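You operate a simulated robot arm through the tools that you are given. There is no shell and no other tool.

You run a simulated two-armed robot. Do the job below in one go: nothing can be reset, and whatever is moved stays where it is left.

TASK
Put the clay pot labelled "307" from the top of the paint bench on the clear patch of the framing bench and the clay pot labelled "609" on the top of the big grey block. Put the green cup from the top of the paint bench in the sink bowl. Stack the flat carton that says "OIL" from the top of the front wall-side table on top of the flat carton labelled "chalk". Put the pattern plate on the top of the front wall-side table away on the top of the back window-side table. Take the lid off the jar labelled "yellow" on the top of the front window-side table and lay it down there. Put the table sign marked "table c" from the top of the front window-side table on the top of the back window-side table and the table sign labelled "table d" on the cream card there. The order is free. Set down upright: clay pot, cup, table sign.

Only the result counts: the job must be done as asked and must still hold three seconds after the hand-in. Knocking over, shifting, dropping, spilling or breaking anything else fails it. Lids that push on must go on centred and level and be pressed home; caps that screw on are set level and turned clockwise until they are tight.

THE ROBOT
Two 7-joint arms with fingered hands on one trunk, on a base that moves. Base frame: it is fixed to the floor where the robot stands at the start and does not move with it; the origin is under the middle of the robot, x ahead of it, y to its left, z up. Readings come in mm, degrees, newtons and seconds.
The left shoulder is at the start at [70, 169, 1118], the right one opposite. With the tool pointing down near the work surface each hand reaches from about 280 to 680 mm from the robot's upright axis, wherever it stands, measured 20 degrees to its own side. Places, roughly: clay pot [-2750, 1250, 750]; clear patch of the framing bench (19x27 cm) [-2700, -1640, 780]; cream card (13x11x1 cm) [-900, -2300, 700]; cup [-2750, 1000, 750]; flat carton [-500, -1750, 750]; jar [-250, -2750, 750]; pattern plate [-250, -1750, 750]; sink bowl (31x20 cm) [380, 1960, 680]; table sign [-500, -2750, 750]; top of the back window-side table [2200, -4000, 700]; top of the big grey block [-1000, 100, 800]. Payload 3.4 kg a hand.
Tool frame (each hand has its own): the origin (TCP) lies between the finger pads and is the grasp point; the fingertips stand 23 mm ahead of it; z points along the fingers, y is the line along which they close. The gripper opens to 116 mm; its body begins 65 mm behind the TCP. The gripper is a hand of 4 fingers: y runs from the thumb to the fingers, the wrist lies at [0, 0, -211] in the tool frame, and closing takes about 1.5 s.
Orientation is that of the tool frame in the base frame, as a unit quaternion [w, x, y, z]. With the fingers straight down and closing along the base's y, the tool's x points along the base's -x, its y along +y and its z along -z.

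THE INTERFACE
- The arms move only by the tool arm_command. It takes "left_commands", "right_commands" or both (then of equal length, played together; a hand with none holds still); each is a list of rows, each a list of 6 numbers: the turn, a rotation vector about the base's x, y, z in rad, then the shift along the base's x, y, z in m. In form: [[rx, ry, rz, x, y, z], ...]. A call has 1 to 20 rows; each row shifts and turns the commanded pose from where the row before left it. "left_claw" and "right_claw" are, for a hand that has rows, the gripper command, from -1 (shut) to 1 (fully open), values between in proportion, set as the call begins (left out, the last holds). A row lasts 0.2 s, in which the tool goes at most 50 mm and 8.6 degrees; a call with a longer step from one row to the next is refused whole, and so is a gripper value outside its range. Where a pose cannot be reached the arm comes as near as it can. A force on the tool above 40 N (or 10 N above the force at the start of the call, whichever is more), or a blocked arm, ends the call early, and 0.2 s more pass. Each finger travels about 153 mm/s and halts on what it meets, pressing with about 32 N; the grip force reading is that of the motor and also rises with nothing between the fingers. The clock runs only during rows and for 0.2 s after the last one: add rows that do not move to give the fingers time. It gives the time, the measured TCP pose, the force on the tool (base axes), the opening and the grip force at its end, in the units of the frame above (readings bear some noise), with the torque about the TCP (base axes, N m) and any sound that the robot's microphone picked up.
- Cameras (640 x 400 px; columns grow to the right, rows downward): "scene" is now at [92.3, 53.2, 1315]; the picture's right is [0.78, -0.62, -0.00], its down [-0.53, -0.67, -0.51] and it looks along [0.32, 0.40, -0.86] (base axes); focal length 214 px, centre (320, 200). "left" rides on the left gripper at [-69, 1, -90] in its tool frame; the picture's right is [-0.01, -1.00, 0.00], its down [0.79, -0.01, -0.61] and it looks along [0.61, -0.01, 0.79] (tool axes); focal length 251 px, centre (320, 200). "right" rides on the right gripper at [69, 1, -90] in its tool frame; the picture's right is [-0.01, 1.00, 0.00], its down [-0.79, -0.01, -0.61] and it looks along [-0.61, -0.01, 0.79] (tool axes); focal length 251 px, centre (320, 200).
- grab_frame(camera): a new picture of that camera. No time passes.
- move_column(by): slides the trunk up (or, below 0, down) by that many mm; the arms and the scene camera ride with it, the base frame stays. It gives what a move gives, with no picture.
- drive_base(legs): drives the robot by 1 to 6 legs, each [ahead, left, turn to the left] in mm, mm and degrees, along the robot's own axes; the way and the turn of a leg run together, so that a leg with both is an arc; at most 1500 mm and 180 degrees a leg. The arms and the cameras ride along, it lands a little off, and it stops where it bumps. It gives what a move gives.
- curl_fingers(finger1, finger2, finger3, thumb_bend, hand): sets how far each is bent, from 0 (flat) to 100 (curled in); at 30 the hand is open as for a grip, at 70 the pads meet at the TCP. One left out holds its place. A second passes; each finger stops where it meets its share of the squeeze, and holds until it gets a number again. A gripper value or a shape takes the hand back. It gives what a move gives, with no picture; readings hold the bend of each and the force on the fingers (four entries, about 0 where the hand has none), thumb and palm.
- grasp_type(shape, hand): the hand has 4 fingers and takes this shape, open, in about a second: jaw (thumb against the fingers, like two jaws); tri (thumb and two fingers); tip (a fingertip pinch); poke (one finger out to press); point (the index stretched); flat (the hand flat); cup (the hand cupped); fist (a fist). The gripper value then closes the fingers along that shape, each until it touches; the sizes above hold for jaw. It gives what a move gives, with no picture.
- head_to(pan, tilt): turns the head with the scene camera to pan (to the left, within 86 degrees either way) and tilt (down, from -29 to 69), counted from straight ahead of the robot. It gives what a move gives.
- measure_at(camera, pixels): for up to 12 pixels [column, row] of the newest picture of that camera ("zoom" is the newest enlarged one), the place [x, y, z] in the base frame of the surface seen there, good to about 2 mm. No time passes.
- zoom(camera, box): a new picture of the part [left, top, right, bottom] of that camera's present view, enlarged. No time passes.
- close_job(): hands the job in; it is judged then, once.

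Open the grippers and draw the arms clear of the work before you hand the job in, unless the task says otherwise.

The tools are called after "Request:" by a JSON object that holds its "name" and its "arguments". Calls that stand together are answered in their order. arm_command: Moves the arms, as the interface text tells. Its arguments: {"type":"object","properties":{"left_commands":{"type":"array","items":{"type":"array","items":{"type":"number"}}},"left_claw":{"type":"number"},"right_commands":{"type":"array","items":{"type":"array","items":{"type":"number"}}},"right_claw":{"type":"number"}},"required":[]} The other tools are called the same way: move_column (by) moves the trunk up or down; grasp_type (shape, hand) gives the hand a shape; curl_fingers (finger1, finger2, finger3, thumb_bend, hand) moves the fingers one by one; drive_base (legs) drives the base; head_to (pan, tilt) turns the head that bears the scene camera; grab_frame (camera) takes a picture; measure_at (camera, pixels) gives the place of the surface under pixels of a picture; zoom (camera, box) takes an enlarged picture of a part of a camera's view; close_job () hands the job in.

At the start:

```text
clock: 0.0
left_tool_pos: [515.1, 240.0, 981.3]
left_ee_rot: [-0.001, 0.0, 1.0, 0.0]
left_ft_force: [-0.2, -0.5, 0.2]
left_moment: [0.01, 0.02, -0.01]
left_grip_width: 115.8
left_finger_force: 0.1
left_shape: jaw
left_bend: [30.0, 30.0, 30.0, 30.0]
left_finger forces: [0.0, 0.0, 0.1, 0.0, 0.1, 0.1]
right_tool_pos: [506.1, -256.5, 1089.5]
right_ee_rot: [0.0, -0.001, 1.0, 0.0]
right_ft_force: [-0.3, 0.8, 0.2]
right_moment: [-0.01, 0.04, 0.02]
right_grip_width: 115.8
right_finger_force: 0.1
right_shape: jaw
right_bend: [30.0, 30.0, 30.0, 30.0]
right_finger forces: [0.0, 0.1, 0.0, 0.1, 0.0, 0.0]
trunk travel left (down, up): [-625.0, 315.0]
robot x, y, heading: [3.2, 1.7, 0.3]
head pan, tilt (commanded): [51.6, 59.2]
```

scene: 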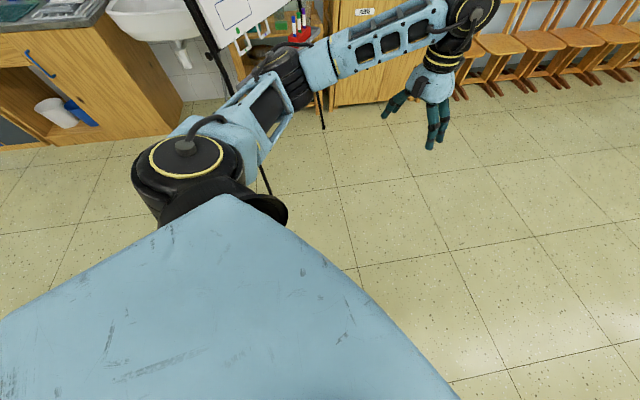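
right: 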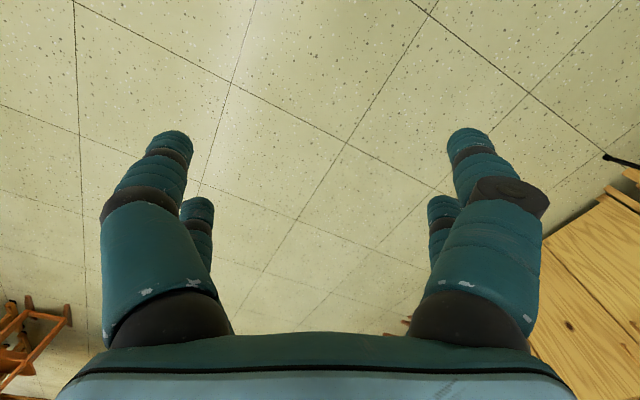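
left: 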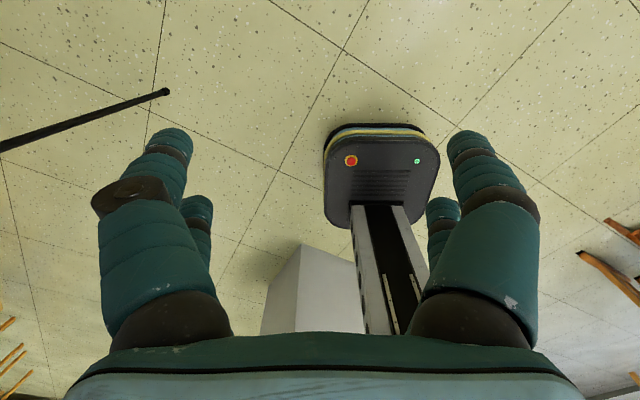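

The head looks down-left now and shows the sink region at the top-left. I turn the head to look around the room before driving.

Request:
{"name": "head_to", "arguments": {"pan": 0, "tilt": 15}}

```text
clock: 1.2
left_tool_pos: [515.0, 239.4, 982.8]
left_ee_rot: [0.0, -0.001, 1.0, 0.0]
left_ft_force: [0.5, 0.3, -0.1]
left_moment: [0.0, 0.02, -0.02]
left_grip_width: 115.6
left_finger_force: 0.0
left_shape: jaw
left_bend: [30.0, 30.0, 30.0, 30.0]
left_finger forces: [0.0, 0.0, 0.1, 0.1, 0.0, 0.1]
right_tool_pos: [506.4, -256.7, 1089.6]
right_ee_rot: [0.0, -0.001, 1.0, 0.0]
right_ft_force: [0.3, 1.1, 0.7]
right_moment: [0.0, 0.02, 0.01]
right_grip_width: 115.8
right_finger_force: 0.1
right_shape: jaw
right_bend: [30.0, 30.0, 30.0, 30.0]
right_finger forces: [0.1, 0.0, 0.0, 0.0, 0.0, 0.0]
trunk travel left (down, up): [-625.0, 315.0]
robot x, y, heading: [-3.1, 3.7, 0.2]
head pan, tilt (commanded): [0.0, 15.0]
```

Now a picture from the head looking straight ahead.

Request:
{"name": "grab_frame", "arguments": {"camera": "scene"}}

```text
taken
```

scene: 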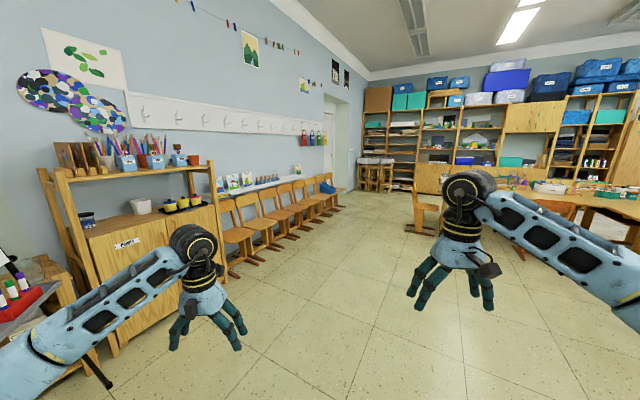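

The front view shows shelves and tables ahead right. I look left and right next.

Request:
{"name": "head_to", "arguments": {"pan": -60, "tilt": 15}}

Request:
{"name": "grab_frame", "arguments": {"camera": "scene"}}

Request:
{"name": "head_to", "arguments": {"pan": 80, "tilt": 20}}

Request:
{"name": "grab_frame", "arguments": {"camera": "scene"}}

```text
clock: 2.5
left_tool_pos: [515.7, 240.1, 980.9]
left_ee_rot: [0.0, -0.001, 1.0, 0.001]
left_ft_force: [0.0, 0.4, -0.6]
left_moment: [-0.01, 0.01, 0.01]
left_grip_width: 116.0
left_finger_force: 0.1
left_shape: jaw
left_bend: [30.0, 30.0, 30.0, 30.0]
left_finger forces: [0.0, 0.1, 0.0, 0.1, 0.0, 0.0]
right_tool_pos: [506.5, -257.7, 1090.2]
right_ee_rot: [-0.001, 0.001, 1.0, 0.001]
right_ft_force: [0.2, -0.4, 0.5]
right_moment: [0.01, -0.01, -0.04]
right_grip_width: 115.8
right_finger_force: 0.1
right_shape: jaw
right_bend: [30.0, 30.0, 30.0, 30.0]
right_finger forces: [0.0, 0.0, 0.0, 0.0, 0.0, 0.2]
trunk travel left (down, up): [-625.0, 315.0]
robot x, y, heading: [2.3, -0.2, -0.1]
head pan, tilt (commanded): [-60.0, 15.0]
```

```text
taken
```

scene: 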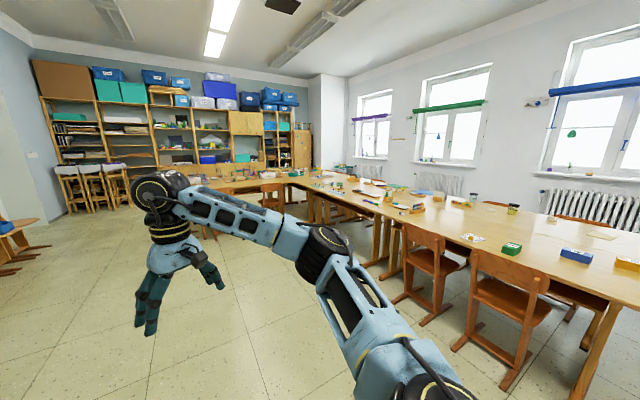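

```text
clock: 4.7
left_tool_pos: [514.8, 239.3, 981.9]
left_ee_rot: [0.0, 0.0, 1.0, 0.0]
left_ft_force: [0.0, 0.9, 0.6]
left_moment: [-0.03, 0.0, 0.01]
left_grip_width: 116.1
left_finger_force: 0.1
left_shape: jaw
left_bend: [30.0, 30.0, 30.0, 30.0]
left_finger forces: [0.1, 0.0, 0.0, 0.1, 0.0, 0.1]
right_tool_pos: [507.4, -256.9, 1090.2]
right_ee_rot: [0.001, 0.0, 1.0, 0.0]
right_ft_force: [0.1, -0.2, -0.2]
right_moment: [-0.01, 0.0, 0.0]
right_grip_width: 115.9
right_finger_force: 0.0
right_shape: jaw
right_bend: [30.0, 30.0, 30.0, 30.0]
right_finger forces: [0.0, 0.1, 0.0, 0.0, 0.0, 0.0]
trunk travel left (down, up): [-625.0, 315.0]
robot x, y, heading: [-2.8, -1.1, 0.1]
head pan, tilt (commanded): [80.0, 20.0]
```

```text
taken
```

scene: 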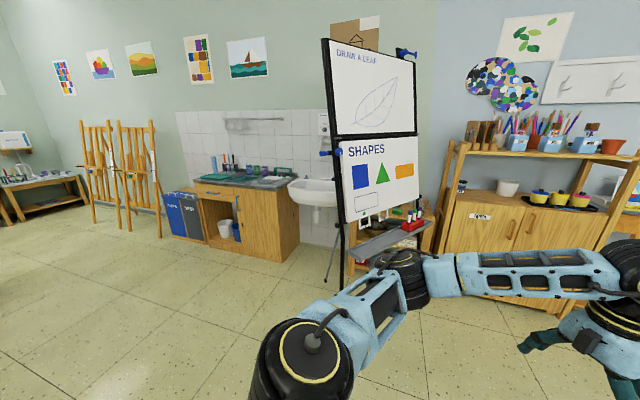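

The sink bowl is at about (315,190) beyond a flip-chart easel, with easels and the paint bench at the far left. I look to the far right side next, then turn around.

Request:
{"name": "measure_at", "arguments": {"camera": "scene", "pixels": [[315, 185], [300, 180], [335, 182], [375, 240], [340, 275], [328, 280], [250, 180], [180, 200], [180, 235], [130, 225], [20, 185], [70, 180]]}}

Request:
{"name": "head_to", "arguments": {"pan": -86, "tilt": 25}}

Request:
{"name": "grab_frame", "arguments": {"camera": "scene"}}

```text
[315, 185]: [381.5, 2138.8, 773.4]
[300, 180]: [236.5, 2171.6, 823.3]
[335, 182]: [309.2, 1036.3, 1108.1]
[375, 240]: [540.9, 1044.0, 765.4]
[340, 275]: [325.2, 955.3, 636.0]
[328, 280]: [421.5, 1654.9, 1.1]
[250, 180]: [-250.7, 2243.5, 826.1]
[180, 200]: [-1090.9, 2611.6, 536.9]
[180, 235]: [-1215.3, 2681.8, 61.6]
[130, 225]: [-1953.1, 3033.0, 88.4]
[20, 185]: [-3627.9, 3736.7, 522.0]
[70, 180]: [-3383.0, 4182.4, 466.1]
```

```text
clock: 7.3
left_tool_pos: [515.3, 239.6, 981.8]
left_ee_rot: [0.001, 0.0, 1.0, 0.0]
left_ft_force: [-0.1, -0.2, -0.1]
left_moment: [0.0, -0.01, -0.04]
left_grip_width: 116.2
left_finger_force: 0.0
left_shape: jaw
left_bend: [30.0, 30.0, 30.0, 30.0]
left_finger forces: [0.0, 0.0, 0.0, 0.0, 0.0, 0.1]
right_tool_pos: [506.7, -256.8, 1089.1]
right_ee_rot: [-0.001, -0.001, 1.0, 0.0]
right_ft_force: [-0.1, -0.1, 0.2]
right_moment: [0.03, -0.03, 0.02]
right_grip_width: 115.8
right_finger_force: 0.0
right_shape: jaw
right_bend: [30.0, 30.0, 30.0, 30.0]
right_finger forces: [0.0, 0.0, 0.0, 0.0, 0.1, 0.1]
trunk travel left (down, up): [-625.0, 315.0]
robot x, y, heading: [-2.2, -0.2, 0.1]
head pan, tilt (commanded): [-85.9, 25.0]
```

```text
taken
```

scene: 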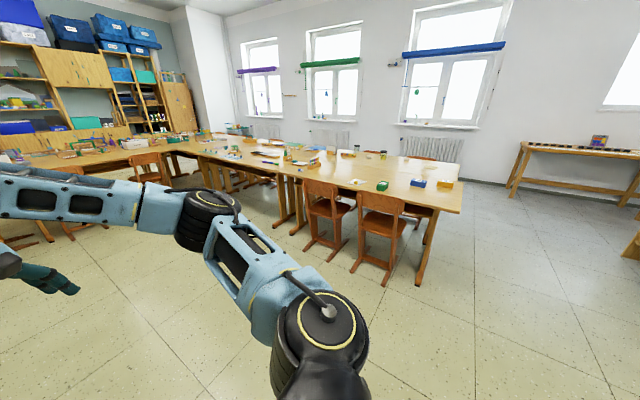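

The front tables with chairs are right of the robot. I zoom in and measure them, to build a map.

Request:
{"name": "zoom", "arguments": {"camera": "scene", "box": [220, 130, 480, 290]}}

Request:
{"name": "measure_at", "arguments": {"camera": "scene", "pixels": [[462, 212], [464, 178], [300, 178], [200, 156], [330, 155], [383, 186], [418, 183], [445, 184], [420, 282], [352, 270], [440, 160], [290, 222]]}}

```text
2.46 times, centred on (350, 210) of scene
```

zoom: 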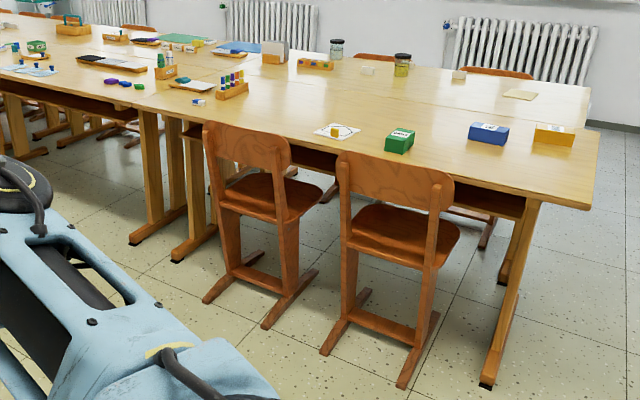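

```text
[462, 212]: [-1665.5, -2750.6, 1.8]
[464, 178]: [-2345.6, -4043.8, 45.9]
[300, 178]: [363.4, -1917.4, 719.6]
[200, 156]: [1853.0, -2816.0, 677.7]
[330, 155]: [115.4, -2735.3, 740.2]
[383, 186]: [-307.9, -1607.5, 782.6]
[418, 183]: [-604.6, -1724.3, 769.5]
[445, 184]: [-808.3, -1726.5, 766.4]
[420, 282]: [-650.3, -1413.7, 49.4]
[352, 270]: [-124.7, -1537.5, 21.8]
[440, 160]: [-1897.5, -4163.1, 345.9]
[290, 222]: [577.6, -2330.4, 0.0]
```

I measure the base's footprint in the left wrist picture and check for the grey block behind.

Request:
{"name": "grab_frame", "arguments": {"camera": "left"}}

Request:
{"name": "measure_at", "arguments": {"camera": "left", "pixels": [[330, 185], [436, 185], [330, 140], [434, 145], [380, 130], [380, 200], [300, 250], [345, 255], [300, 320], [262, 325]]}}

```text
taken
```

left: 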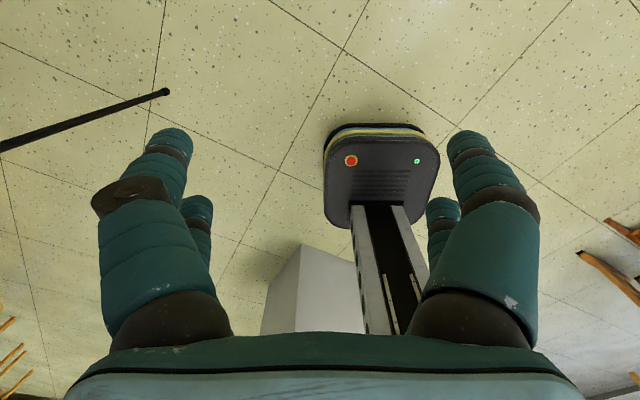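

```text
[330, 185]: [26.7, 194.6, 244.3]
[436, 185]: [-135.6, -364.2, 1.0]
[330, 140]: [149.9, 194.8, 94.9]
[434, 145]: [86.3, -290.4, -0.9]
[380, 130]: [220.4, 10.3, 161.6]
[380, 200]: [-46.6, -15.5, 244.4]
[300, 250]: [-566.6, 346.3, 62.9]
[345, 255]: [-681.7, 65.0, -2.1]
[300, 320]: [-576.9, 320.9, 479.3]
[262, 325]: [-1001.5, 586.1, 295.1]
```

The base is roughly 220 mm in radius and 245 mm high, and the grey block's near face is at x≈-570 behind me. I turn 180° in place (hands are above 950 mm, clear of the block) and look back.

Request:
{"name": "drive_base", "arguments": {"legs": [[0, 0, 180]]}}

Request:
{"name": "head_to", "arguments": {"pan": 0, "tilt": 20}}

Request:
{"name": "grab_frame", "arguments": {"camera": "scene"}}

```text
clock: 14.9
left_tool_pos: [-525.7, -215.8, 981.0]
left_ee_rot: [0.001, 1.0, -0.023, -0.001]
left_ft_force: [-0.5, 0.0, 0.1]
left_moment: [0.0, 0.02, 0.02]
left_grip_width: 115.8
left_finger_force: 0.2
left_shape: jaw
left_bend: [30.0, 30.0, 30.0, 30.0]
left_finger forces: [0.1, 0.0, 0.1, 0.1, 0.0, 0.0]
right_tool_pos: [-494.1, 279.5, 1088.5]
right_ee_rot: [0.0, 1.0, -0.023, 0.001]
right_ft_force: [0.1, -0.2, 0.8]
right_moment: [-0.03, 0.01, -0.04]
right_grip_width: 116.0
right_finger_force: 0.0
right_shape: jaw
right_bend: [30.0, 30.0, 30.0, 30.0]
right_finger forces: [0.0, 0.1, 0.1, 0.0, 0.1, 0.0]
trunk travel left (down, up): [-625.0, 315.0]
robot x, y, heading: [-2.0, 0.1, 177.3]
head pan, tilt (commanded): [-85.9, 25.0]
```

```text
clock: 16.5
left_tool_pos: [-525.5, -215.5, 981.1]
left_ee_rot: [0.0, 1.0, -0.023, 0.0]
left_ft_force: [-0.3, 0.6, -0.1]
left_moment: [0.0, 0.0, 0.0]
left_grip_width: 116.1
left_finger_force: 0.0
left_shape: jaw
left_bend: [30.0, 30.0, 30.0, 30.0]
left_finger forces: [0.0, 0.1, 0.0, 0.0, 0.0, 0.0]
right_tool_pos: [-493.6, 279.7, 1088.0]
right_ee_rot: [0.0, 1.0, -0.023, 0.0]
right_ft_force: [0.5, 0.2, 0.0]
right_moment: [-0.03, -0.01, 0.0]
right_grip_width: 116.2
right_finger_force: 0.1
right_shape: jaw
right_bend: [30.0, 30.0, 30.0, 30.0]
right_finger forces: [0.0, 0.1, 0.0, 0.0, 0.0, 0.0]
trunk travel left (down, up): [-625.0, 315.0]
robot x, y, heading: [0.9, 0.8, 177.5]
head pan, tilt (commanded): [0.0, 20.0]
```

```text
taken
```

scene: 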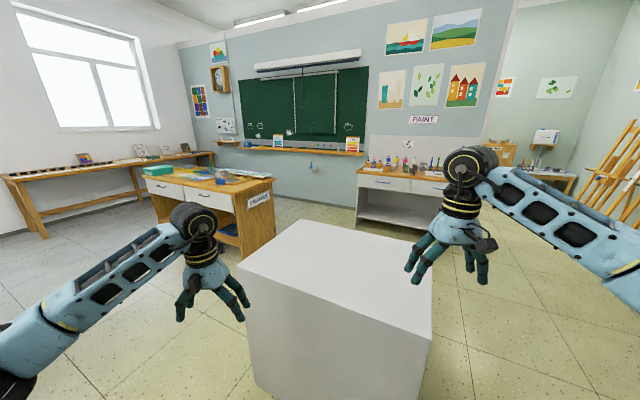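

The grey block is right ahead, the framing bench at (205,195), the paint bench behind my right hand near (400,180). I measure them and zoom.

Request:
{"name": "measure_at", "arguments": {"camera": "scene", "pixels": [[300, 222], [430, 275], [428, 335], [242, 265], [410, 255], [272, 178], [240, 195], [152, 178], [200, 165], [359, 172], [360, 225], [445, 182]]}}

Request:
{"name": "zoom", "arguments": {"camera": "scene", "box": [340, 140, 480, 228]}}

Request:
{"name": "zoom", "arguments": {"camera": "scene", "box": [120, 140, 300, 252]}}

```text
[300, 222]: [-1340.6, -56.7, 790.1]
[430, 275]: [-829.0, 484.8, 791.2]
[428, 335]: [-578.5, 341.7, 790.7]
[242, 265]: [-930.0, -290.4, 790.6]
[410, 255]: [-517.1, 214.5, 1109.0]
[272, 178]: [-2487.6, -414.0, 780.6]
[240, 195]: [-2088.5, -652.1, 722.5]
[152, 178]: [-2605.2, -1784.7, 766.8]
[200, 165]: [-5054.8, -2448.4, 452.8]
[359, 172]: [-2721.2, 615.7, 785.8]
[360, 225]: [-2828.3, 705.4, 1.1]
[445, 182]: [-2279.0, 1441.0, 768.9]
```

```text
4.55 times, centred on (410, 184) of scene
```

zoom: 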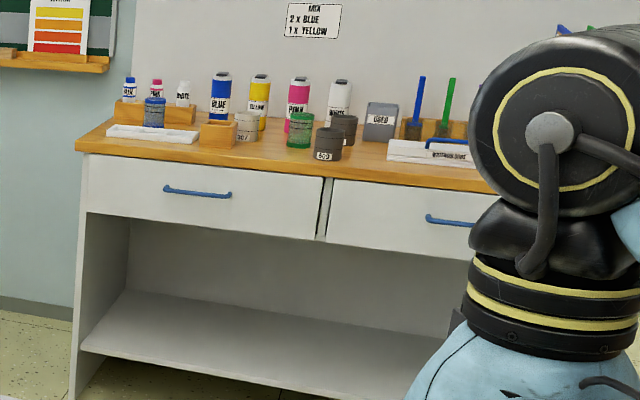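

```text
3.56 times, centred on (210, 196) of scene
```

zoom: 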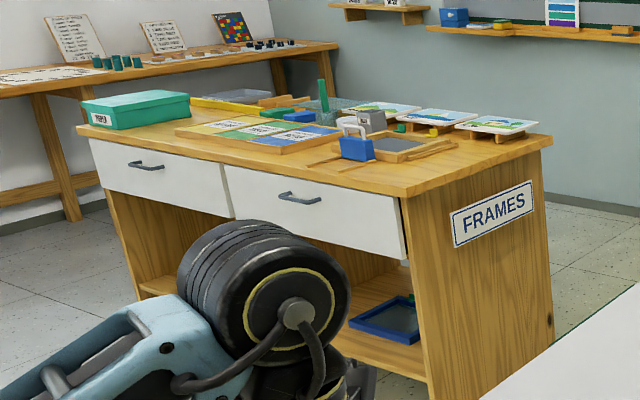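

The block's top (z≈790) spans roughly (-1340,-57), (-829,485), (-578,342), (-930,-290). I'll go around it on the +y side toward the paint bench, keeping off the easel foot at about (302,870).

Request:
{"name": "drive_base", "arguments": {"legs": [[120, -1050, 0], [1300, 0, 2.6]]}}

Request:
{"name": "head_to", "arguments": {"pan": 0, "tilt": 25}}

Request:
{"name": "grab_frame", "arguments": {"camera": "scene"}}

```text
clock: 27.9
left_tool_pos: [-1848.3, 869.8, 981.8]
left_ee_rot: [0.0, 1.0, -0.004, 0.0]
left_ft_force: [-0.1, 0.2, 0.5]
left_moment: [-0.02, -0.05, 0.0]
left_grip_width: 115.8
left_finger_force: 0.0
left_shape: jaw
left_bend: [30.0, 30.0, 30.0, 30.0]
left_finger forces: [0.0, 0.0, 0.0, 0.0, 0.0, 0.0]
right_tool_pos: [-1836.7, 1365.0, 1090.7]
right_ee_rot: [0.0, 1.0, -0.003, 0.0]
right_ft_force: [-0.2, -1.3, 0.2]
right_moment: [0.01, 0.01, 0.0]
right_grip_width: 115.8
right_finger_force: 0.0
right_shape: jaw
right_bend: [30.0, 30.0, 30.0, 30.0]
right_finger forces: [0.1, 0.0, 0.0, 0.0, 0.2, 0.0]
trunk travel left (down, up): [-625.0, 315.0]
robot x, y, heading: [-1328.5, 1108.6, 179.5]
head pan, tilt (commanded): [0.0, 20.0]
```

```text
clock: 28.6
left_tool_pos: [-1847.6, 870.2, 981.7]
left_ee_rot: [0.0, 1.0, -0.003, 0.0]
left_ft_force: [0.1, 0.1, 0.4]
left_moment: [-0.02, -0.03, -0.01]
left_grip_width: 115.8
left_finger_force: 0.1
left_shape: jaw
left_bend: [30.0, 30.0, 30.0, 30.0]
left_finger forces: [0.1, 0.0, 0.1, 0.0, 0.0, 0.1]
right_tool_pos: [-1835.7, 1365.0, 1089.7]
right_ee_rot: [0.0, 1.0, -0.003, 0.0]
right_ft_force: [0.0, 0.3, -0.2]
right_moment: [0.01, -0.01, 0.01]
right_grip_width: 115.7
right_finger_force: 0.0
right_shape: jaw
right_bend: [30.0, 30.0, 30.0, 30.0]
right_finger forces: [0.0, 0.0, 0.0, 0.0, 0.0, 0.1]
trunk travel left (down, up): [-625.0, 315.0]
robot x, y, heading: [-1333.8, 1102.7, 179.5]
head pan, tilt (commanded): [0.0, 25.0]
```

```text
taken
```

scene: 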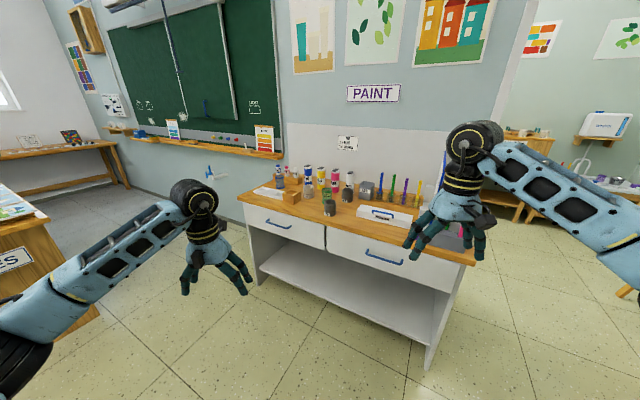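

The bench runs from (240,195) to (475,262) and is angled. I zoom in and measure the edges and the pots.

Request:
{"name": "zoom", "arguments": {"camera": "scene", "box": [235, 155, 425, 273]}}

Request:
{"name": "measure_at", "arguments": {"camera": "scene", "pixels": [[240, 193], [475, 256], [325, 222], [329, 203], [329, 210], [347, 190], [309, 190], [327, 193], [395, 216], [290, 172], [380, 180], [268, 192]]}}

```text
3.37 times, centred on (330, 214) of scene
```

zoom: 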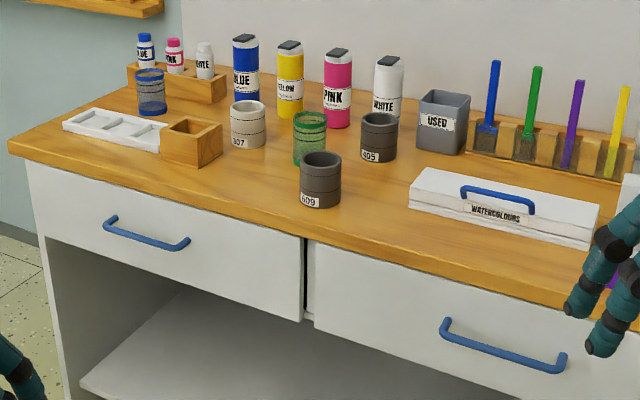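

```text
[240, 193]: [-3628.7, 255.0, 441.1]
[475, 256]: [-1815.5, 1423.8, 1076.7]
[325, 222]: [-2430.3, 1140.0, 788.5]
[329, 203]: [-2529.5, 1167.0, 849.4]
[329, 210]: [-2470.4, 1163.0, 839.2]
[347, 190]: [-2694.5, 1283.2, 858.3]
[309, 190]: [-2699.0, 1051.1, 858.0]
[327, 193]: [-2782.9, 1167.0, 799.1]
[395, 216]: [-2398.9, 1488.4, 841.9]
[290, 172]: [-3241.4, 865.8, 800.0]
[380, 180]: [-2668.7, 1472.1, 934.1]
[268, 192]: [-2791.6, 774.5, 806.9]
```

I measure points in the zoom: bench front edge, pots 307 (248,125), 609 (320,180), green cup (310,137).

Request:
{"name": "measure_at", "arguments": {"camera": "zoom", "pixels": [[14, 148], [300, 228], [560, 285], [248, 130], [248, 104], [310, 150], [320, 185], [320, 155], [378, 140], [190, 145], [600, 120], [110, 130]]}}

```text
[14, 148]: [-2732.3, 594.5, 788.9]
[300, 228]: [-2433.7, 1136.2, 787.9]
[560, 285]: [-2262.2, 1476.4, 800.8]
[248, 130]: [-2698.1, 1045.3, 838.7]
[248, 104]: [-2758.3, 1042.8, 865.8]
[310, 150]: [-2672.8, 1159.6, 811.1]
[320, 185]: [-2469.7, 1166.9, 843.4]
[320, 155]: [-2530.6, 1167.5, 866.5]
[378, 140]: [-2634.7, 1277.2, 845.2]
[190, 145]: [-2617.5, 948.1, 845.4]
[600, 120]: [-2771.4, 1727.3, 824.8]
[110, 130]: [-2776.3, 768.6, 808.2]
```

The bench top is at z≈800 and its front edge runs from (-2732,594) to (-2434,1136), so I should face heading ≈151°. I raise the left hand 100 mm, then turn and close in partway.

Request:
{"name": "arm_command", "arguments": {"left_commands": [[0, 0, 0, 0, 0, 0.05], [0, 0, 0, 0, 0, 0.05]]}}

Request:
{"name": "drive_base", "arguments": {"legs": [[0, 0, -28.3], [500, 590, 0]]}}

Request:
{"name": "head_to", "arguments": {"pan": 0, "tilt": 40}}

Request:
{"name": "grab_frame", "arguments": {"camera": "scene"}}

```text
clock: 29.2
left_tool_pos: [-1848.7, 874.4, 1084.2]
left_ee_rot: [0.0, 1.0, -0.003, 0.0]
left_ft_force: [-0.5, 0.0, 0.0]
left_moment: [-0.01, 0.01, -0.01]
left_grip_width: 115.9
left_finger_force: 0.0
left_shape: jaw
left_bend: [30.0, 30.0, 30.0, 30.0]
left_finger forces: [0.0, 0.1, 0.0, 0.0, 0.0, 0.0]
right_tool_pos: [-1834.9, 1366.7, 1090.1]
right_ee_rot: [0.0, 1.0, -0.004, 0.0]
right_ft_force: [-0.4, 0.6, -0.3]
right_moment: [-0.02, 0.02, 0.0]
right_grip_width: 116.0
right_finger_force: 0.0
right_shape: jaw
right_bend: [30.0, 30.0, 30.0, 30.0]
right_finger forces: [0.0, 0.2, 0.0, 0.0, 0.0, 0.0]
trunk travel left (down, up): [-625.0, 315.0]
robot x, y, heading: [-1330.5, 1103.8, 179.6]
head pan, tilt (commanded): [0.0, 25.0]
```

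```text
clock: 34.8
left_tool_pos: [-2617.7, 900.1, 1083.6]
left_ee_rot: [0.001, 0.967, -0.256, 0.0]
left_ft_force: [0.2, -0.3, -0.2]
left_moment: [-0.01, -0.01, -0.01]
left_grip_width: 115.9
left_finger_force: 0.1
left_shape: jaw
left_bend: [30.0, 30.0, 30.0, 30.0]
left_finger forces: [0.0, 0.0, 0.0, 0.1, 0.1, 0.1]
right_tool_pos: [-2363.4, 1321.5, 1089.8]
right_ee_rot: [0.0, 0.967, -0.256, 0.001]
right_ft_force: [-0.3, 0.2, -0.5]
right_moment: [0.01, -0.02, 0.01]
right_grip_width: 116.1
right_finger_force: 0.0
right_shape: jaw
right_bend: [30.0, 30.0, 30.0, 30.0]
right_finger forces: [0.0, 0.0, 0.0, 0.1, 0.0, 0.0]
trunk travel left (down, up): [-625.0, 315.0]
robot x, y, heading: [-2048.1, 847.4, 150.3]
head pan, tilt (commanded): [0.0, 25.0]
```

```text
clock: 35.5
left_tool_pos: [-2617.8, 900.2, 1082.1]
left_ee_rot: [-0.001, 0.967, -0.255, 0.0]
left_ft_force: [-0.3, -0.2, -0.5]
left_moment: [0.01, 0.0, 0.03]
left_grip_width: 115.7
left_finger_force: 0.0
left_shape: jaw
left_bend: [30.0, 30.0, 30.0, 30.0]
left_finger forces: [0.0, 0.0, 0.0, 0.0, 0.0, 0.1]
right_tool_pos: [-2364.5, 1322.1, 1090.3]
right_ee_rot: [0.0, 0.967, -0.256, 0.0]
right_ft_force: [-1.0, 0.9, -0.6]
right_moment: [0.01, 0.02, 0.0]
right_grip_width: 115.9
right_finger_force: 0.0
right_shape: jaw
right_bend: [30.0, 30.0, 30.0, 30.0]
right_finger forces: [0.1, 0.0, 0.0, 0.0, 0.0, 0.0]
trunk travel left (down, up): [-625.0, 315.0]
robot x, y, heading: [-2050.8, 846.6, 150.2]
head pan, tilt (commanded): [0.0, 40.0]
```

```text
taken
```

scene: 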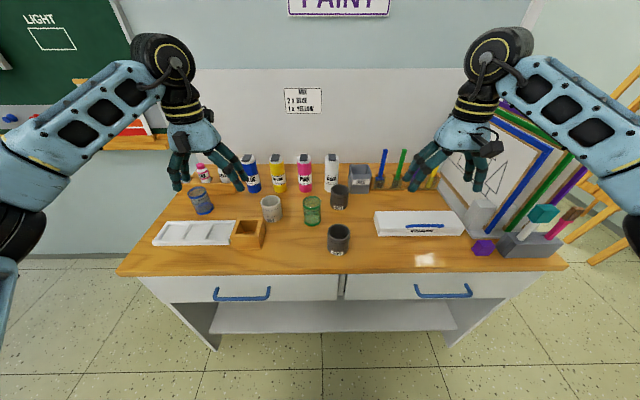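

I now face the bench squarely. Zooming on pots and cup at (270,208), (312,210), (338,238), (339,196).

Request:
{"name": "zoom", "arguments": {"camera": "scene", "box": [230, 160, 390, 260]}}

```text
4.00 times, centred on (310, 210) of scene
```

zoom: 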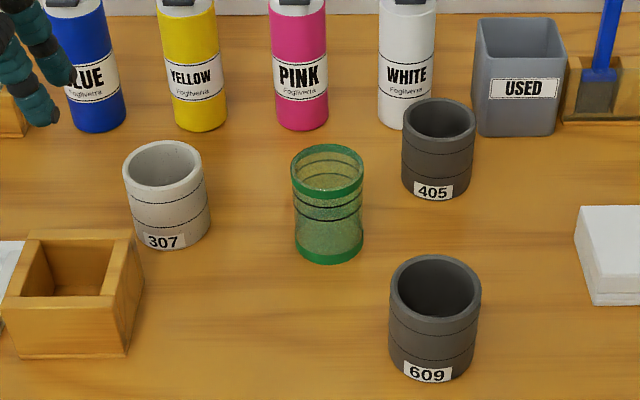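

Labels are legible: 307 (light), 405 (distractor), 609 (front dark). I measure rim points of each.

Request:
{"name": "measure_at", "arguments": {"camera": "zoom", "pixels": [[126, 168], [202, 166], [166, 187], [162, 144], [393, 292], [478, 290], [436, 317], [435, 259], [294, 172], [362, 172], [328, 198], [327, 147]]}}

Request:
{"name": "measure_at", "arguments": {"camera": "zoom", "pixels": [[168, 246], [436, 378], [329, 258], [250, 200], [437, 180], [100, 125], [200, 122], [300, 122], [75, 240], [136, 240], [500, 350], [330, 300]]}}

```text
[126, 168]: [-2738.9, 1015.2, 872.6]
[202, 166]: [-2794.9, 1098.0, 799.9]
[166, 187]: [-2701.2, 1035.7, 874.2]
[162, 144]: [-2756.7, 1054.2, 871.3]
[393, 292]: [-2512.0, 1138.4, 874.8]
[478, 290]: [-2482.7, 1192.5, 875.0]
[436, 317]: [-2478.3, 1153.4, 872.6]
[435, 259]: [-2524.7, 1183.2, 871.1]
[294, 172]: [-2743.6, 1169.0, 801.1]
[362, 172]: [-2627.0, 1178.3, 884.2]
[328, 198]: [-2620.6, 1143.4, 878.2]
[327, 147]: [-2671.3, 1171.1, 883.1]
```

```text
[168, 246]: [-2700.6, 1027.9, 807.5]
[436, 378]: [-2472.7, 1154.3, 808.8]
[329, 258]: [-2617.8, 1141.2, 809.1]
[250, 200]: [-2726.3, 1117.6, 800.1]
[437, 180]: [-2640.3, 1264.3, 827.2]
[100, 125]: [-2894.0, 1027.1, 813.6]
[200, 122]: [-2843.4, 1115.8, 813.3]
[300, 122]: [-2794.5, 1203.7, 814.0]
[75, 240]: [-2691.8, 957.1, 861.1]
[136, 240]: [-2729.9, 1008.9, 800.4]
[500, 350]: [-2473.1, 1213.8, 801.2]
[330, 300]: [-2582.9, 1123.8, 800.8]
```

Centres: 307 ≈ (-2727,1046), 609 ≈ (-2499,1167), cup ≈ (-2645,1156), top z 874–884 over bench z 800. I drive 150 mm closer and 50 mm left so all are in reach.

Request:
{"name": "drive_base", "arguments": {"legs": [[150, 50, 0.8]]}}

Request:
{"name": "head_to", "arguments": {"pan": 0, "tilt": 50}}

Request:
{"name": "grab_frame", "arguments": {"camera": "scene"}}

Request:
{"name": "zoom", "arguments": {"camera": "scene", "box": [210, 140, 450, 290]}}

```text
clock: 36.9
left_tool_pos: [-2770.9, 921.9, 1083.9]
left_ee_rot: [-0.001, 0.968, -0.251, 0.0]
left_ft_force: [0.0, 0.1, 0.3]
left_moment: [0.03, 0.0, 0.01]
left_grip_width: 115.9
left_finger_force: 0.1
left_shape: jaw
left_bend: [30.0, 30.0, 30.0, 30.0]
left_finger forces: [0.1, 0.1, 0.0, 0.0, 0.1, 0.1]
right_tool_pos: [-2522.6, 1347.2, 1090.6]
right_ee_rot: [-0.001, 0.968, -0.25, -0.001]
right_ft_force: [0.0, 0.0, -0.7]
right_moment: [0.01, 0.01, 0.01]
right_grip_width: 115.9
right_finger_force: 0.1
right_shape: jaw
right_bend: [30.0, 30.0, 30.0, 30.0]
right_finger forces: [0.0, 0.1, 0.0, 0.1, 0.0, 0.0]
trunk travel left (down, up): [-625.0, 315.0]
robot x, y, heading: [-2202.1, 876.7, 151.1]
head pan, tilt (commanded): [0.0, 40.0]
```

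```text
clock: 37.6
left_tool_pos: [-2771.8, 922.4, 1082.1]
left_ee_rot: [0.001, 0.968, -0.25, 0.0]
left_ft_force: [-0.6, 0.3, -0.3]
left_moment: [0.01, 0.0, -0.03]
left_grip_width: 115.8
left_finger_force: 0.0
left_shape: jaw
left_bend: [30.0, 30.0, 30.0, 30.0]
left_finger forces: [0.1, 0.0, 0.0, 0.0, 0.0, 0.0]
right_tool_pos: [-2523.8, 1347.4, 1088.8]
right_ee_rot: [0.0, 0.968, -0.251, 0.001]
right_ft_force: [-0.5, -0.2, 0.0]
right_moment: [0.02, -0.05, -0.02]
right_grip_width: 116.0
right_finger_force: 0.0
right_shape: jaw
right_bend: [30.0, 30.0, 30.0, 30.0]
right_finger forces: [0.0, 0.0, 0.1, 0.1, 0.0, 0.1]
trunk travel left (down, up): [-625.0, 315.0]
robot x, y, heading: [-2202.6, 876.2, 150.8]
head pan, tilt (commanded): [0.0, 50.0]
```

```text
taken
```

scene: 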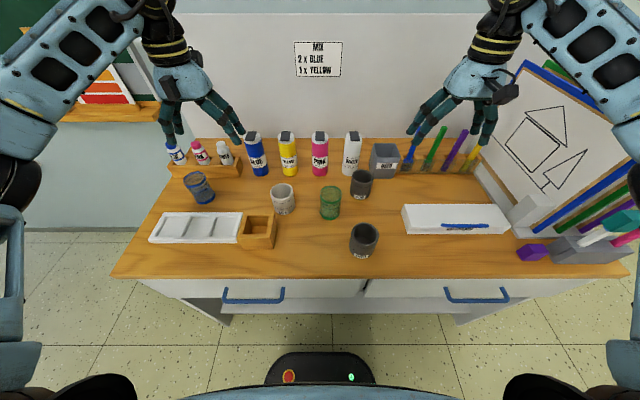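

```text
2.67 times, centred on (330, 215) of scene
```

zoom: 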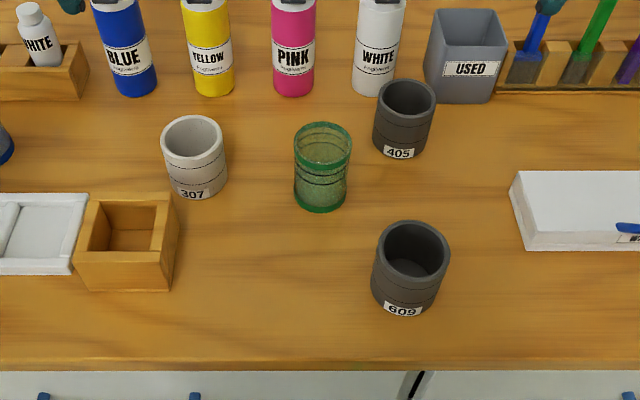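

I re-measure the rims and the box corners from this closer view.

Request:
{"name": "measure_at", "arguments": {"camera": "zoom", "pixels": [[163, 142], [222, 138], [194, 162], [192, 118], [375, 252], [447, 250], [413, 282], [412, 224], [297, 150], [350, 150], [323, 176], [322, 126]]}}

Request:
{"name": "measure_at", "arguments": {"camera": "zoom", "pixels": [[175, 197], [178, 225], [168, 250], [82, 200], [80, 255], [385, 135], [560, 190], [512, 175], [525, 248], [413, 262], [195, 150], [322, 165]]}}

```text
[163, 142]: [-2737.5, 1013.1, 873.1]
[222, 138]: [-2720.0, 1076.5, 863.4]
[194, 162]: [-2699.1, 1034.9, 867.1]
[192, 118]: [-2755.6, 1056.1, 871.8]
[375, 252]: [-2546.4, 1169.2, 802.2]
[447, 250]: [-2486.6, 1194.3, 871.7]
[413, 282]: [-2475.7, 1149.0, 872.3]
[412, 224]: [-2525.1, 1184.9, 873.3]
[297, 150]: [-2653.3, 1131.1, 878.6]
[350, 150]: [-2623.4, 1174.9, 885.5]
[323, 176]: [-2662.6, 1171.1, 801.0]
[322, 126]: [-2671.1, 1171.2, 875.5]
```

```text
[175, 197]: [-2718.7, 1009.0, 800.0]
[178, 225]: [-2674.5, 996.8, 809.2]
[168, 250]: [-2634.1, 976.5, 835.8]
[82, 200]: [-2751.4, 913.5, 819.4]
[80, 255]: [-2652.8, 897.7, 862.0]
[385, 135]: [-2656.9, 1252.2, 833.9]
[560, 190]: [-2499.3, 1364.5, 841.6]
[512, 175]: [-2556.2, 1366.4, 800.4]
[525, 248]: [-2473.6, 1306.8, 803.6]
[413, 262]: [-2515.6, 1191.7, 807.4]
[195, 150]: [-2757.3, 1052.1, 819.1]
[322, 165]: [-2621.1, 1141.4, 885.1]
```

Refined centres: 307 (-2728,1045), 609 (-2500,1167), cup (-2644,1156); the wooden box corner is close to 307 at its front-left, so the left hand should close along the back-left/front-right diagonal. I move both hands above their pots at z≈1085, turning the left one −45°.

Request:
{"name": "arm_command", "arguments": {"left_commands": [[0, 0, -0.131, 0.0072, 0.0205, 0], [0, 0, -0.131, 0.0072, 0.0205, 0], [0, 0, -0.131, 0.0072, 0.0205, 0], [0, 0, -0.131, 0.0072, 0.0205, 0], [0, 0, -0.131, 0.0072, 0.0205, 0], [0, 0, -0.131, 0.0072, 0.0205, 0], [0, 0, 0, 0, 0, 0]], "right_commands": [[0, 0, 0, 0.004, -0.03, 0], [0, 0, 0, 0.004, -0.03, 0], [0, 0, 0, 0.004, -0.03, 0], [0, 0, 0, 0.004, -0.03, 0], [0, 0, 0, 0.004, -0.03, 0], [0, 0, 0, 0.004, -0.03, 0], [0, 0, 0, 0, 0, 0]]}}

Request:
{"name": "grab_frame", "arguments": {"camera": "scene"}}

Request:
{"name": "grab_frame", "arguments": {"camera": "right"}}

Request:
{"name": "grab_frame", "arguments": {"camera": "left"}}

```text
clock: 39.2
left_tool_pos: [-2728.2, 1045.3, 1082.6]
left_ee_rot: [0.0, 0.798, -0.602, 0.0]
left_ft_force: [0.8, -0.5, -0.5]
left_moment: [0.01, 0.03, -0.01]
left_grip_width: 116.0
left_finger_force: 0.1
left_shape: jaw
left_bend: [30.0, 30.0, 30.0, 30.0]
left_finger forces: [0.0, 0.0, 0.1, 0.0, 0.1, 0.1]
right_tool_pos: [-2497.3, 1167.4, 1090.5]
right_ee_rot: [0.0, 0.968, -0.25, 0.0]
right_ft_force: [0.7, 0.5, -0.4]
right_moment: [0.03, 0.02, -0.02]
right_grip_width: 115.9
right_finger_force: 0.1
right_shape: jaw
right_bend: [30.0, 30.0, 30.0, 30.0]
right_finger forces: [0.1, 0.1, 0.1, 0.1, 0.1, 0.0]
trunk travel left (down, up): [-625.0, 315.0]
robot x, y, heading: [-2203.4, 877.1, 151.3]
head pan, tilt (commanded): [0.0, 50.0]
```

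```text
taken
```

scene: 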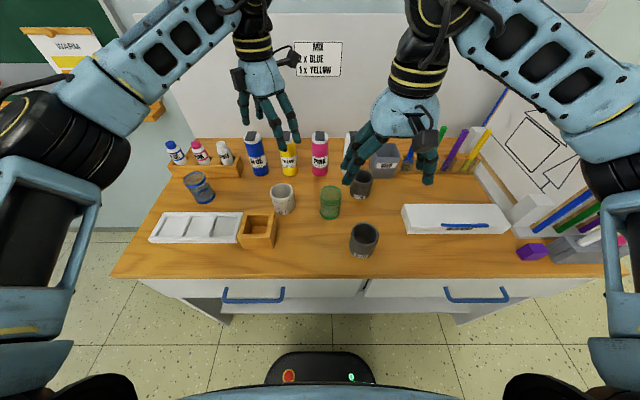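

```text
taken
```

right: 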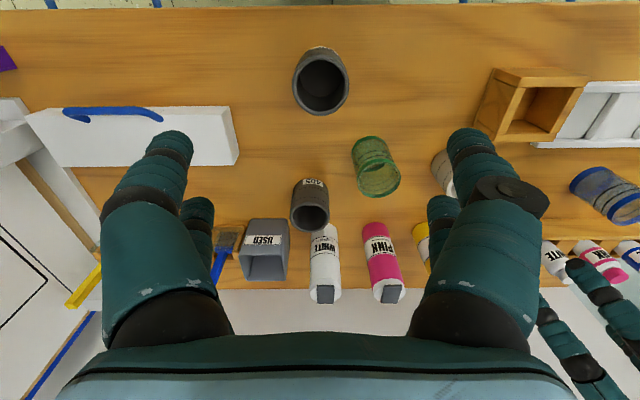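

```text
taken
```

left: 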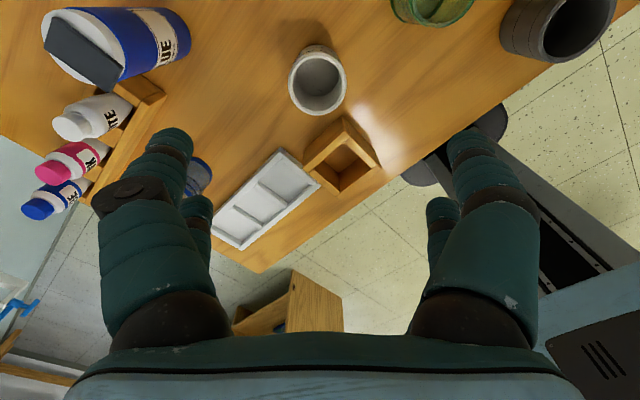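

Both pots sit on the hands' descent lines (609 at (321,83) in the right view, 307 at (318,80) in the left view). I lower both hands to z≈840.

Request:
{"name": "arm_command", "arguments": {"left_commands": [[0, 0, 0, 0, 0, -0.048], [0, 0, 0, 0, 0, -0.048], [0, 0, 0, 0, 0, -0.048], [0, 0, 0, 0, 0, -0.048], [0, 0, 0, 0, 0, -0.048], [0, 0, 0, 0, 0, 0]], "right_commands": [[0, 0, 0, -0.002, 0, -0.05], [0, 0, 0, 0, 0, -0.05], [0, 0, 0, 0, 0, -0.05], [0, 0, 0, 0, 0, -0.05], [0, 0, 0, 0, 0, -0.05], [0, 0, 0, 0, 0, 0]]}}

Request:
{"name": "grab_frame", "arguments": {"camera": "scene"}}

Request:
{"name": "grab_frame", "arguments": {"camera": "right"}}

Request:
{"name": "grab_frame", "arguments": {"camera": "left"}}

```text
clock: 40.6
left_tool_pos: [-2728.2, 1043.7, 844.0]
left_ee_rot: [0.0, 0.798, -0.602, 0.0]
left_ft_force: [-0.8, -0.2, 0.0]
left_moment: [0.01, -0.01, 0.01]
left_grip_width: 116.0
left_finger_force: 0.0
left_shape: jaw
left_bend: [30.0, 30.0, 30.0, 30.0]
left_finger forces: [0.1, 0.0, 0.1, 0.0, 0.1, 0.0]
right_tool_pos: [-2500.8, 1166.6, 843.5]
right_ee_rot: [0.0, 0.968, -0.251, 0.0]
right_ft_force: [0.5, -0.6, 0.4]
right_moment: [0.01, -0.02, -0.03]
right_grip_width: 116.0
right_finger_force: 0.0
right_shape: jaw
right_bend: [30.0, 30.0, 30.0, 30.0]
right_finger forces: [0.1, 0.1, 0.0, 0.0, 0.0, 0.0]
trunk travel left (down, up): [-625.0, 315.0]
robot x, y, heading: [-2205.5, 876.9, 150.9]
head pan, tilt (commanded): [0.0, 50.0]
```

```text
taken
```

scene: 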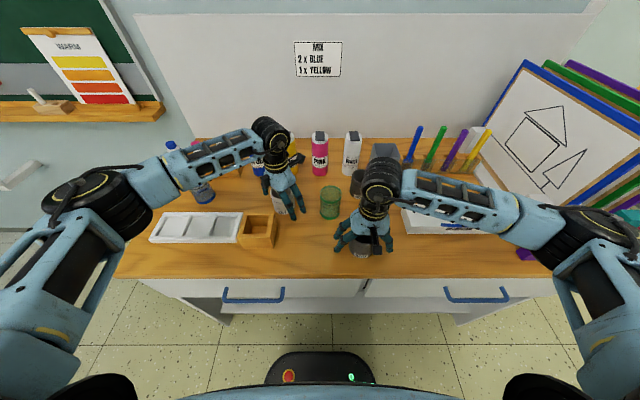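

```text
taken
```

right: 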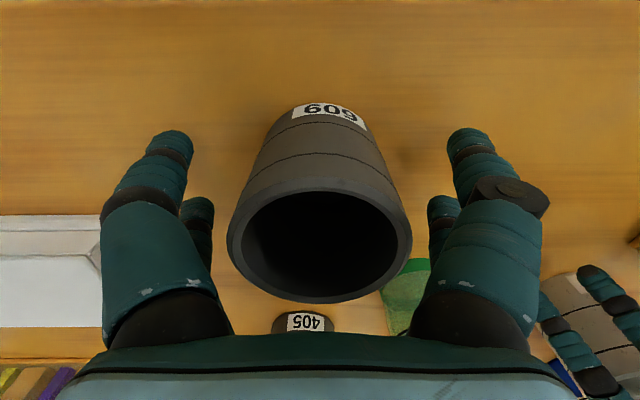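

```text
taken
```

left: 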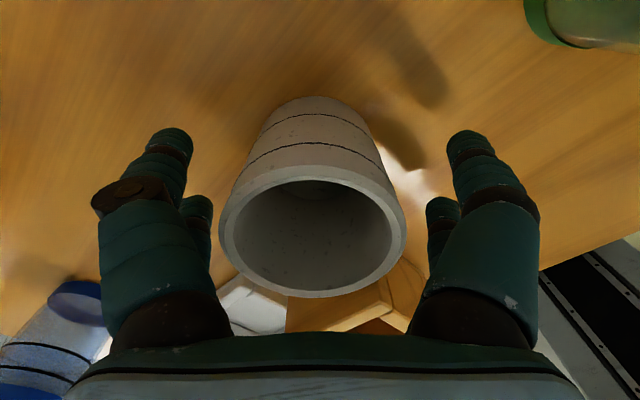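

Both pots are centred between the fingers. I close both hands and wait for the fingers to settle.

Request:
{"name": "arm_command", "arguments": {"left_commands": [[0, 0, 0, 0, 0, 0], [0, 0, 0, 0, 0, 0], [0, 0, 0, 0, 0, 0], [0, 0, 0, 0, 0, 0], [0, 0, 0, 0, 0, 0], [0, 0, 0, 0, 0, 0], [0, 0, 0, 0, 0, 0], [0, 0, 0, 0, 0, 0]], "right_commands": [[0, 0, 0, 0, 0, 0], [0, 0, 0, 0, 0, 0], [0, 0, 0, 0, 0, 0], [0, 0, 0, 0, 0, 0], [0, 0, 0, 0, 0, 0], [0, 0, 0, 0, 0, 0], [0, 0, 0, 0, 0, 0], [0, 0, 0, 0, 0, 0]], "left_claw": -1, "right_claw": -1}}

Request:
{"name": "grab_frame", "arguments": {"camera": "right"}}

Request:
{"name": "grab_frame", "arguments": {"camera": "left"}}

```text
clock: 42.4
left_tool_pos: [-2727.9, 1043.3, 843.0]
left_ee_rot: [-0.001, 0.799, -0.601, 0.0]
left_ft_force: [-0.3, 0.9, -0.3]
left_moment: [0.01, -0.02, -0.01]
left_grip_width: 43.8
left_finger_force: 31.8
left_shape: jaw
left_bend: [73.0, 73.0, 73.0, 77.0]
left_finger forces: [29.7, 30.1, 28.7, 0.0, 29.4, 0.1]
right_tool_pos: [-2500.6, 1166.2, 843.3]
right_ee_rot: [0.0, 0.968, -0.251, 0.0]
right_ft_force: [0.8, -0.6, 0.6]
right_moment: [-0.01, -0.04, 0.0]
right_grip_width: 44.0
right_finger_force: 32.4
right_shape: jaw
right_bend: [73.0, 73.0, 73.0, 77.0]
right_finger forces: [30.4, 28.6, 30.1, 0.0, 27.4, 0.1]
trunk travel left (down, up): [-625.0, 315.0]
robot x, y, heading: [-2202.3, 878.8, 151.0]
head pan, tilt (commanded): [0.0, 50.0]
```

```text
taken
```

right: 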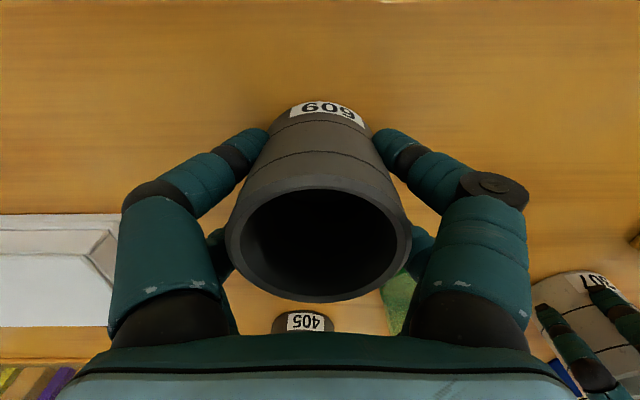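

```text
taken
```

left: 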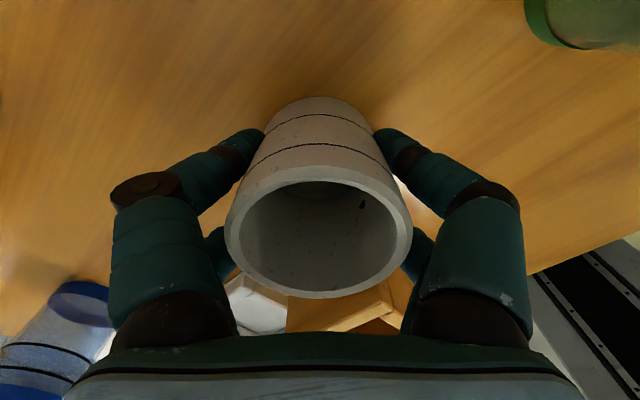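

Both grips are firm (force ~30 N each). I lift both pots straight up 240 mm and check.

Request:
{"name": "arm_command", "arguments": {"left_commands": [[0, 0, 0, 0, 0, 0.02], [0, 0, 0, 0, 0, 0.04], [0, 0, 0, 0, 0, 0.045], [0, 0, 0, 0, 0, 0.045], [0, 0, 0, 0, 0, 0.045], [0, 0, 0, 0, 0, 0.045], [0, 0, 0, 0, 0, 0]], "right_commands": [[0, 0, 0, 0, 0, 0.02], [0, 0, 0, 0, 0, 0.04], [0, 0, 0, 0, 0, 0.045], [0, 0, 0, 0, 0, 0.045], [0, 0, 0, 0, 0, 0.045], [0, 0, 0, 0, 0, 0.045], [0, 0, 0, 0, 0, 0]]}}

Request:
{"name": "grab_frame", "arguments": {"camera": "scene"}}

Request:
{"name": "grab_frame", "arguments": {"camera": "left"}}

Request:
{"name": "grab_frame", "arguments": {"camera": "right"}}

```text
clock: 44.0
left_tool_pos: [-2727.1, 1043.9, 1083.4]
left_ee_rot: [0.0, 0.798, -0.603, 0.001]
left_ft_force: [-0.3, 0.2, -1.0]
left_moment: [-0.01, -0.02, 0.0]
left_grip_width: 44.0
left_finger_force: 32.3
left_shape: jaw
left_bend: [73.0, 73.0, 73.0, 77.0]
left_finger forces: [30.6, 30.8, 29.6, 0.0, 30.0, 0.0]
right_tool_pos: [-2505.4, 1167.7, 1076.8]
right_ee_rot: [0.0, 0.968, -0.25, 0.0]
right_ft_force: [0.7, -0.6, -1.1]
right_moment: [0.0, -0.01, 0.0]
right_grip_width: 43.6
right_finger_force: 31.7
right_shape: jaw
right_bend: [73.0, 73.0, 73.0, 77.0]
right_finger forces: [31.0, 30.8, 30.6, 0.0, 29.1, 0.1]
trunk travel left (down, up): [-625.0, 315.0]
robot x, y, heading: [-2203.8, 876.4, 151.0]
head pan, tilt (commanded): [0.0, 50.0]
```

```text
taken
```

scene: 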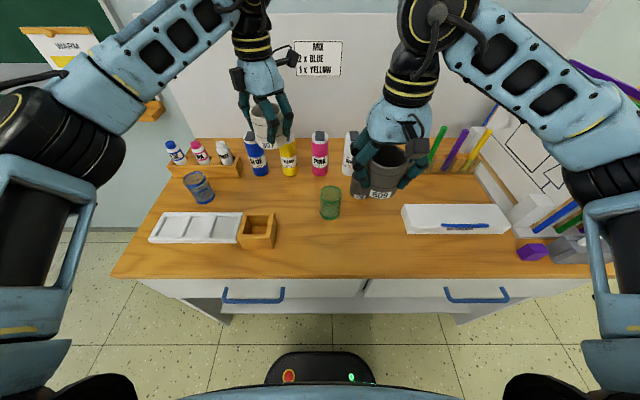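

```text
taken
```

left: 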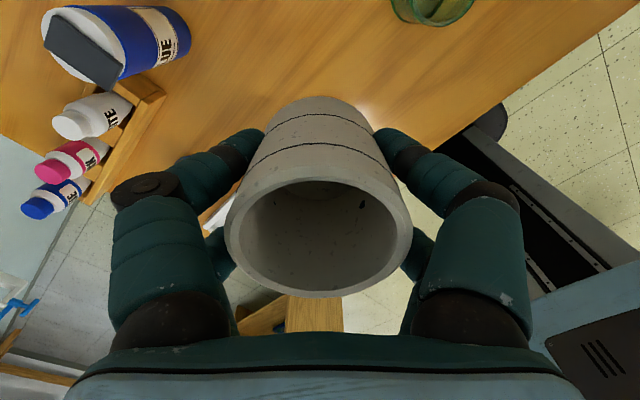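

```text
taken
```

right: 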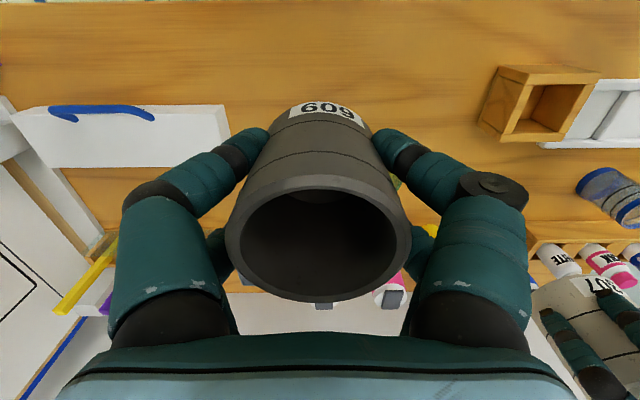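

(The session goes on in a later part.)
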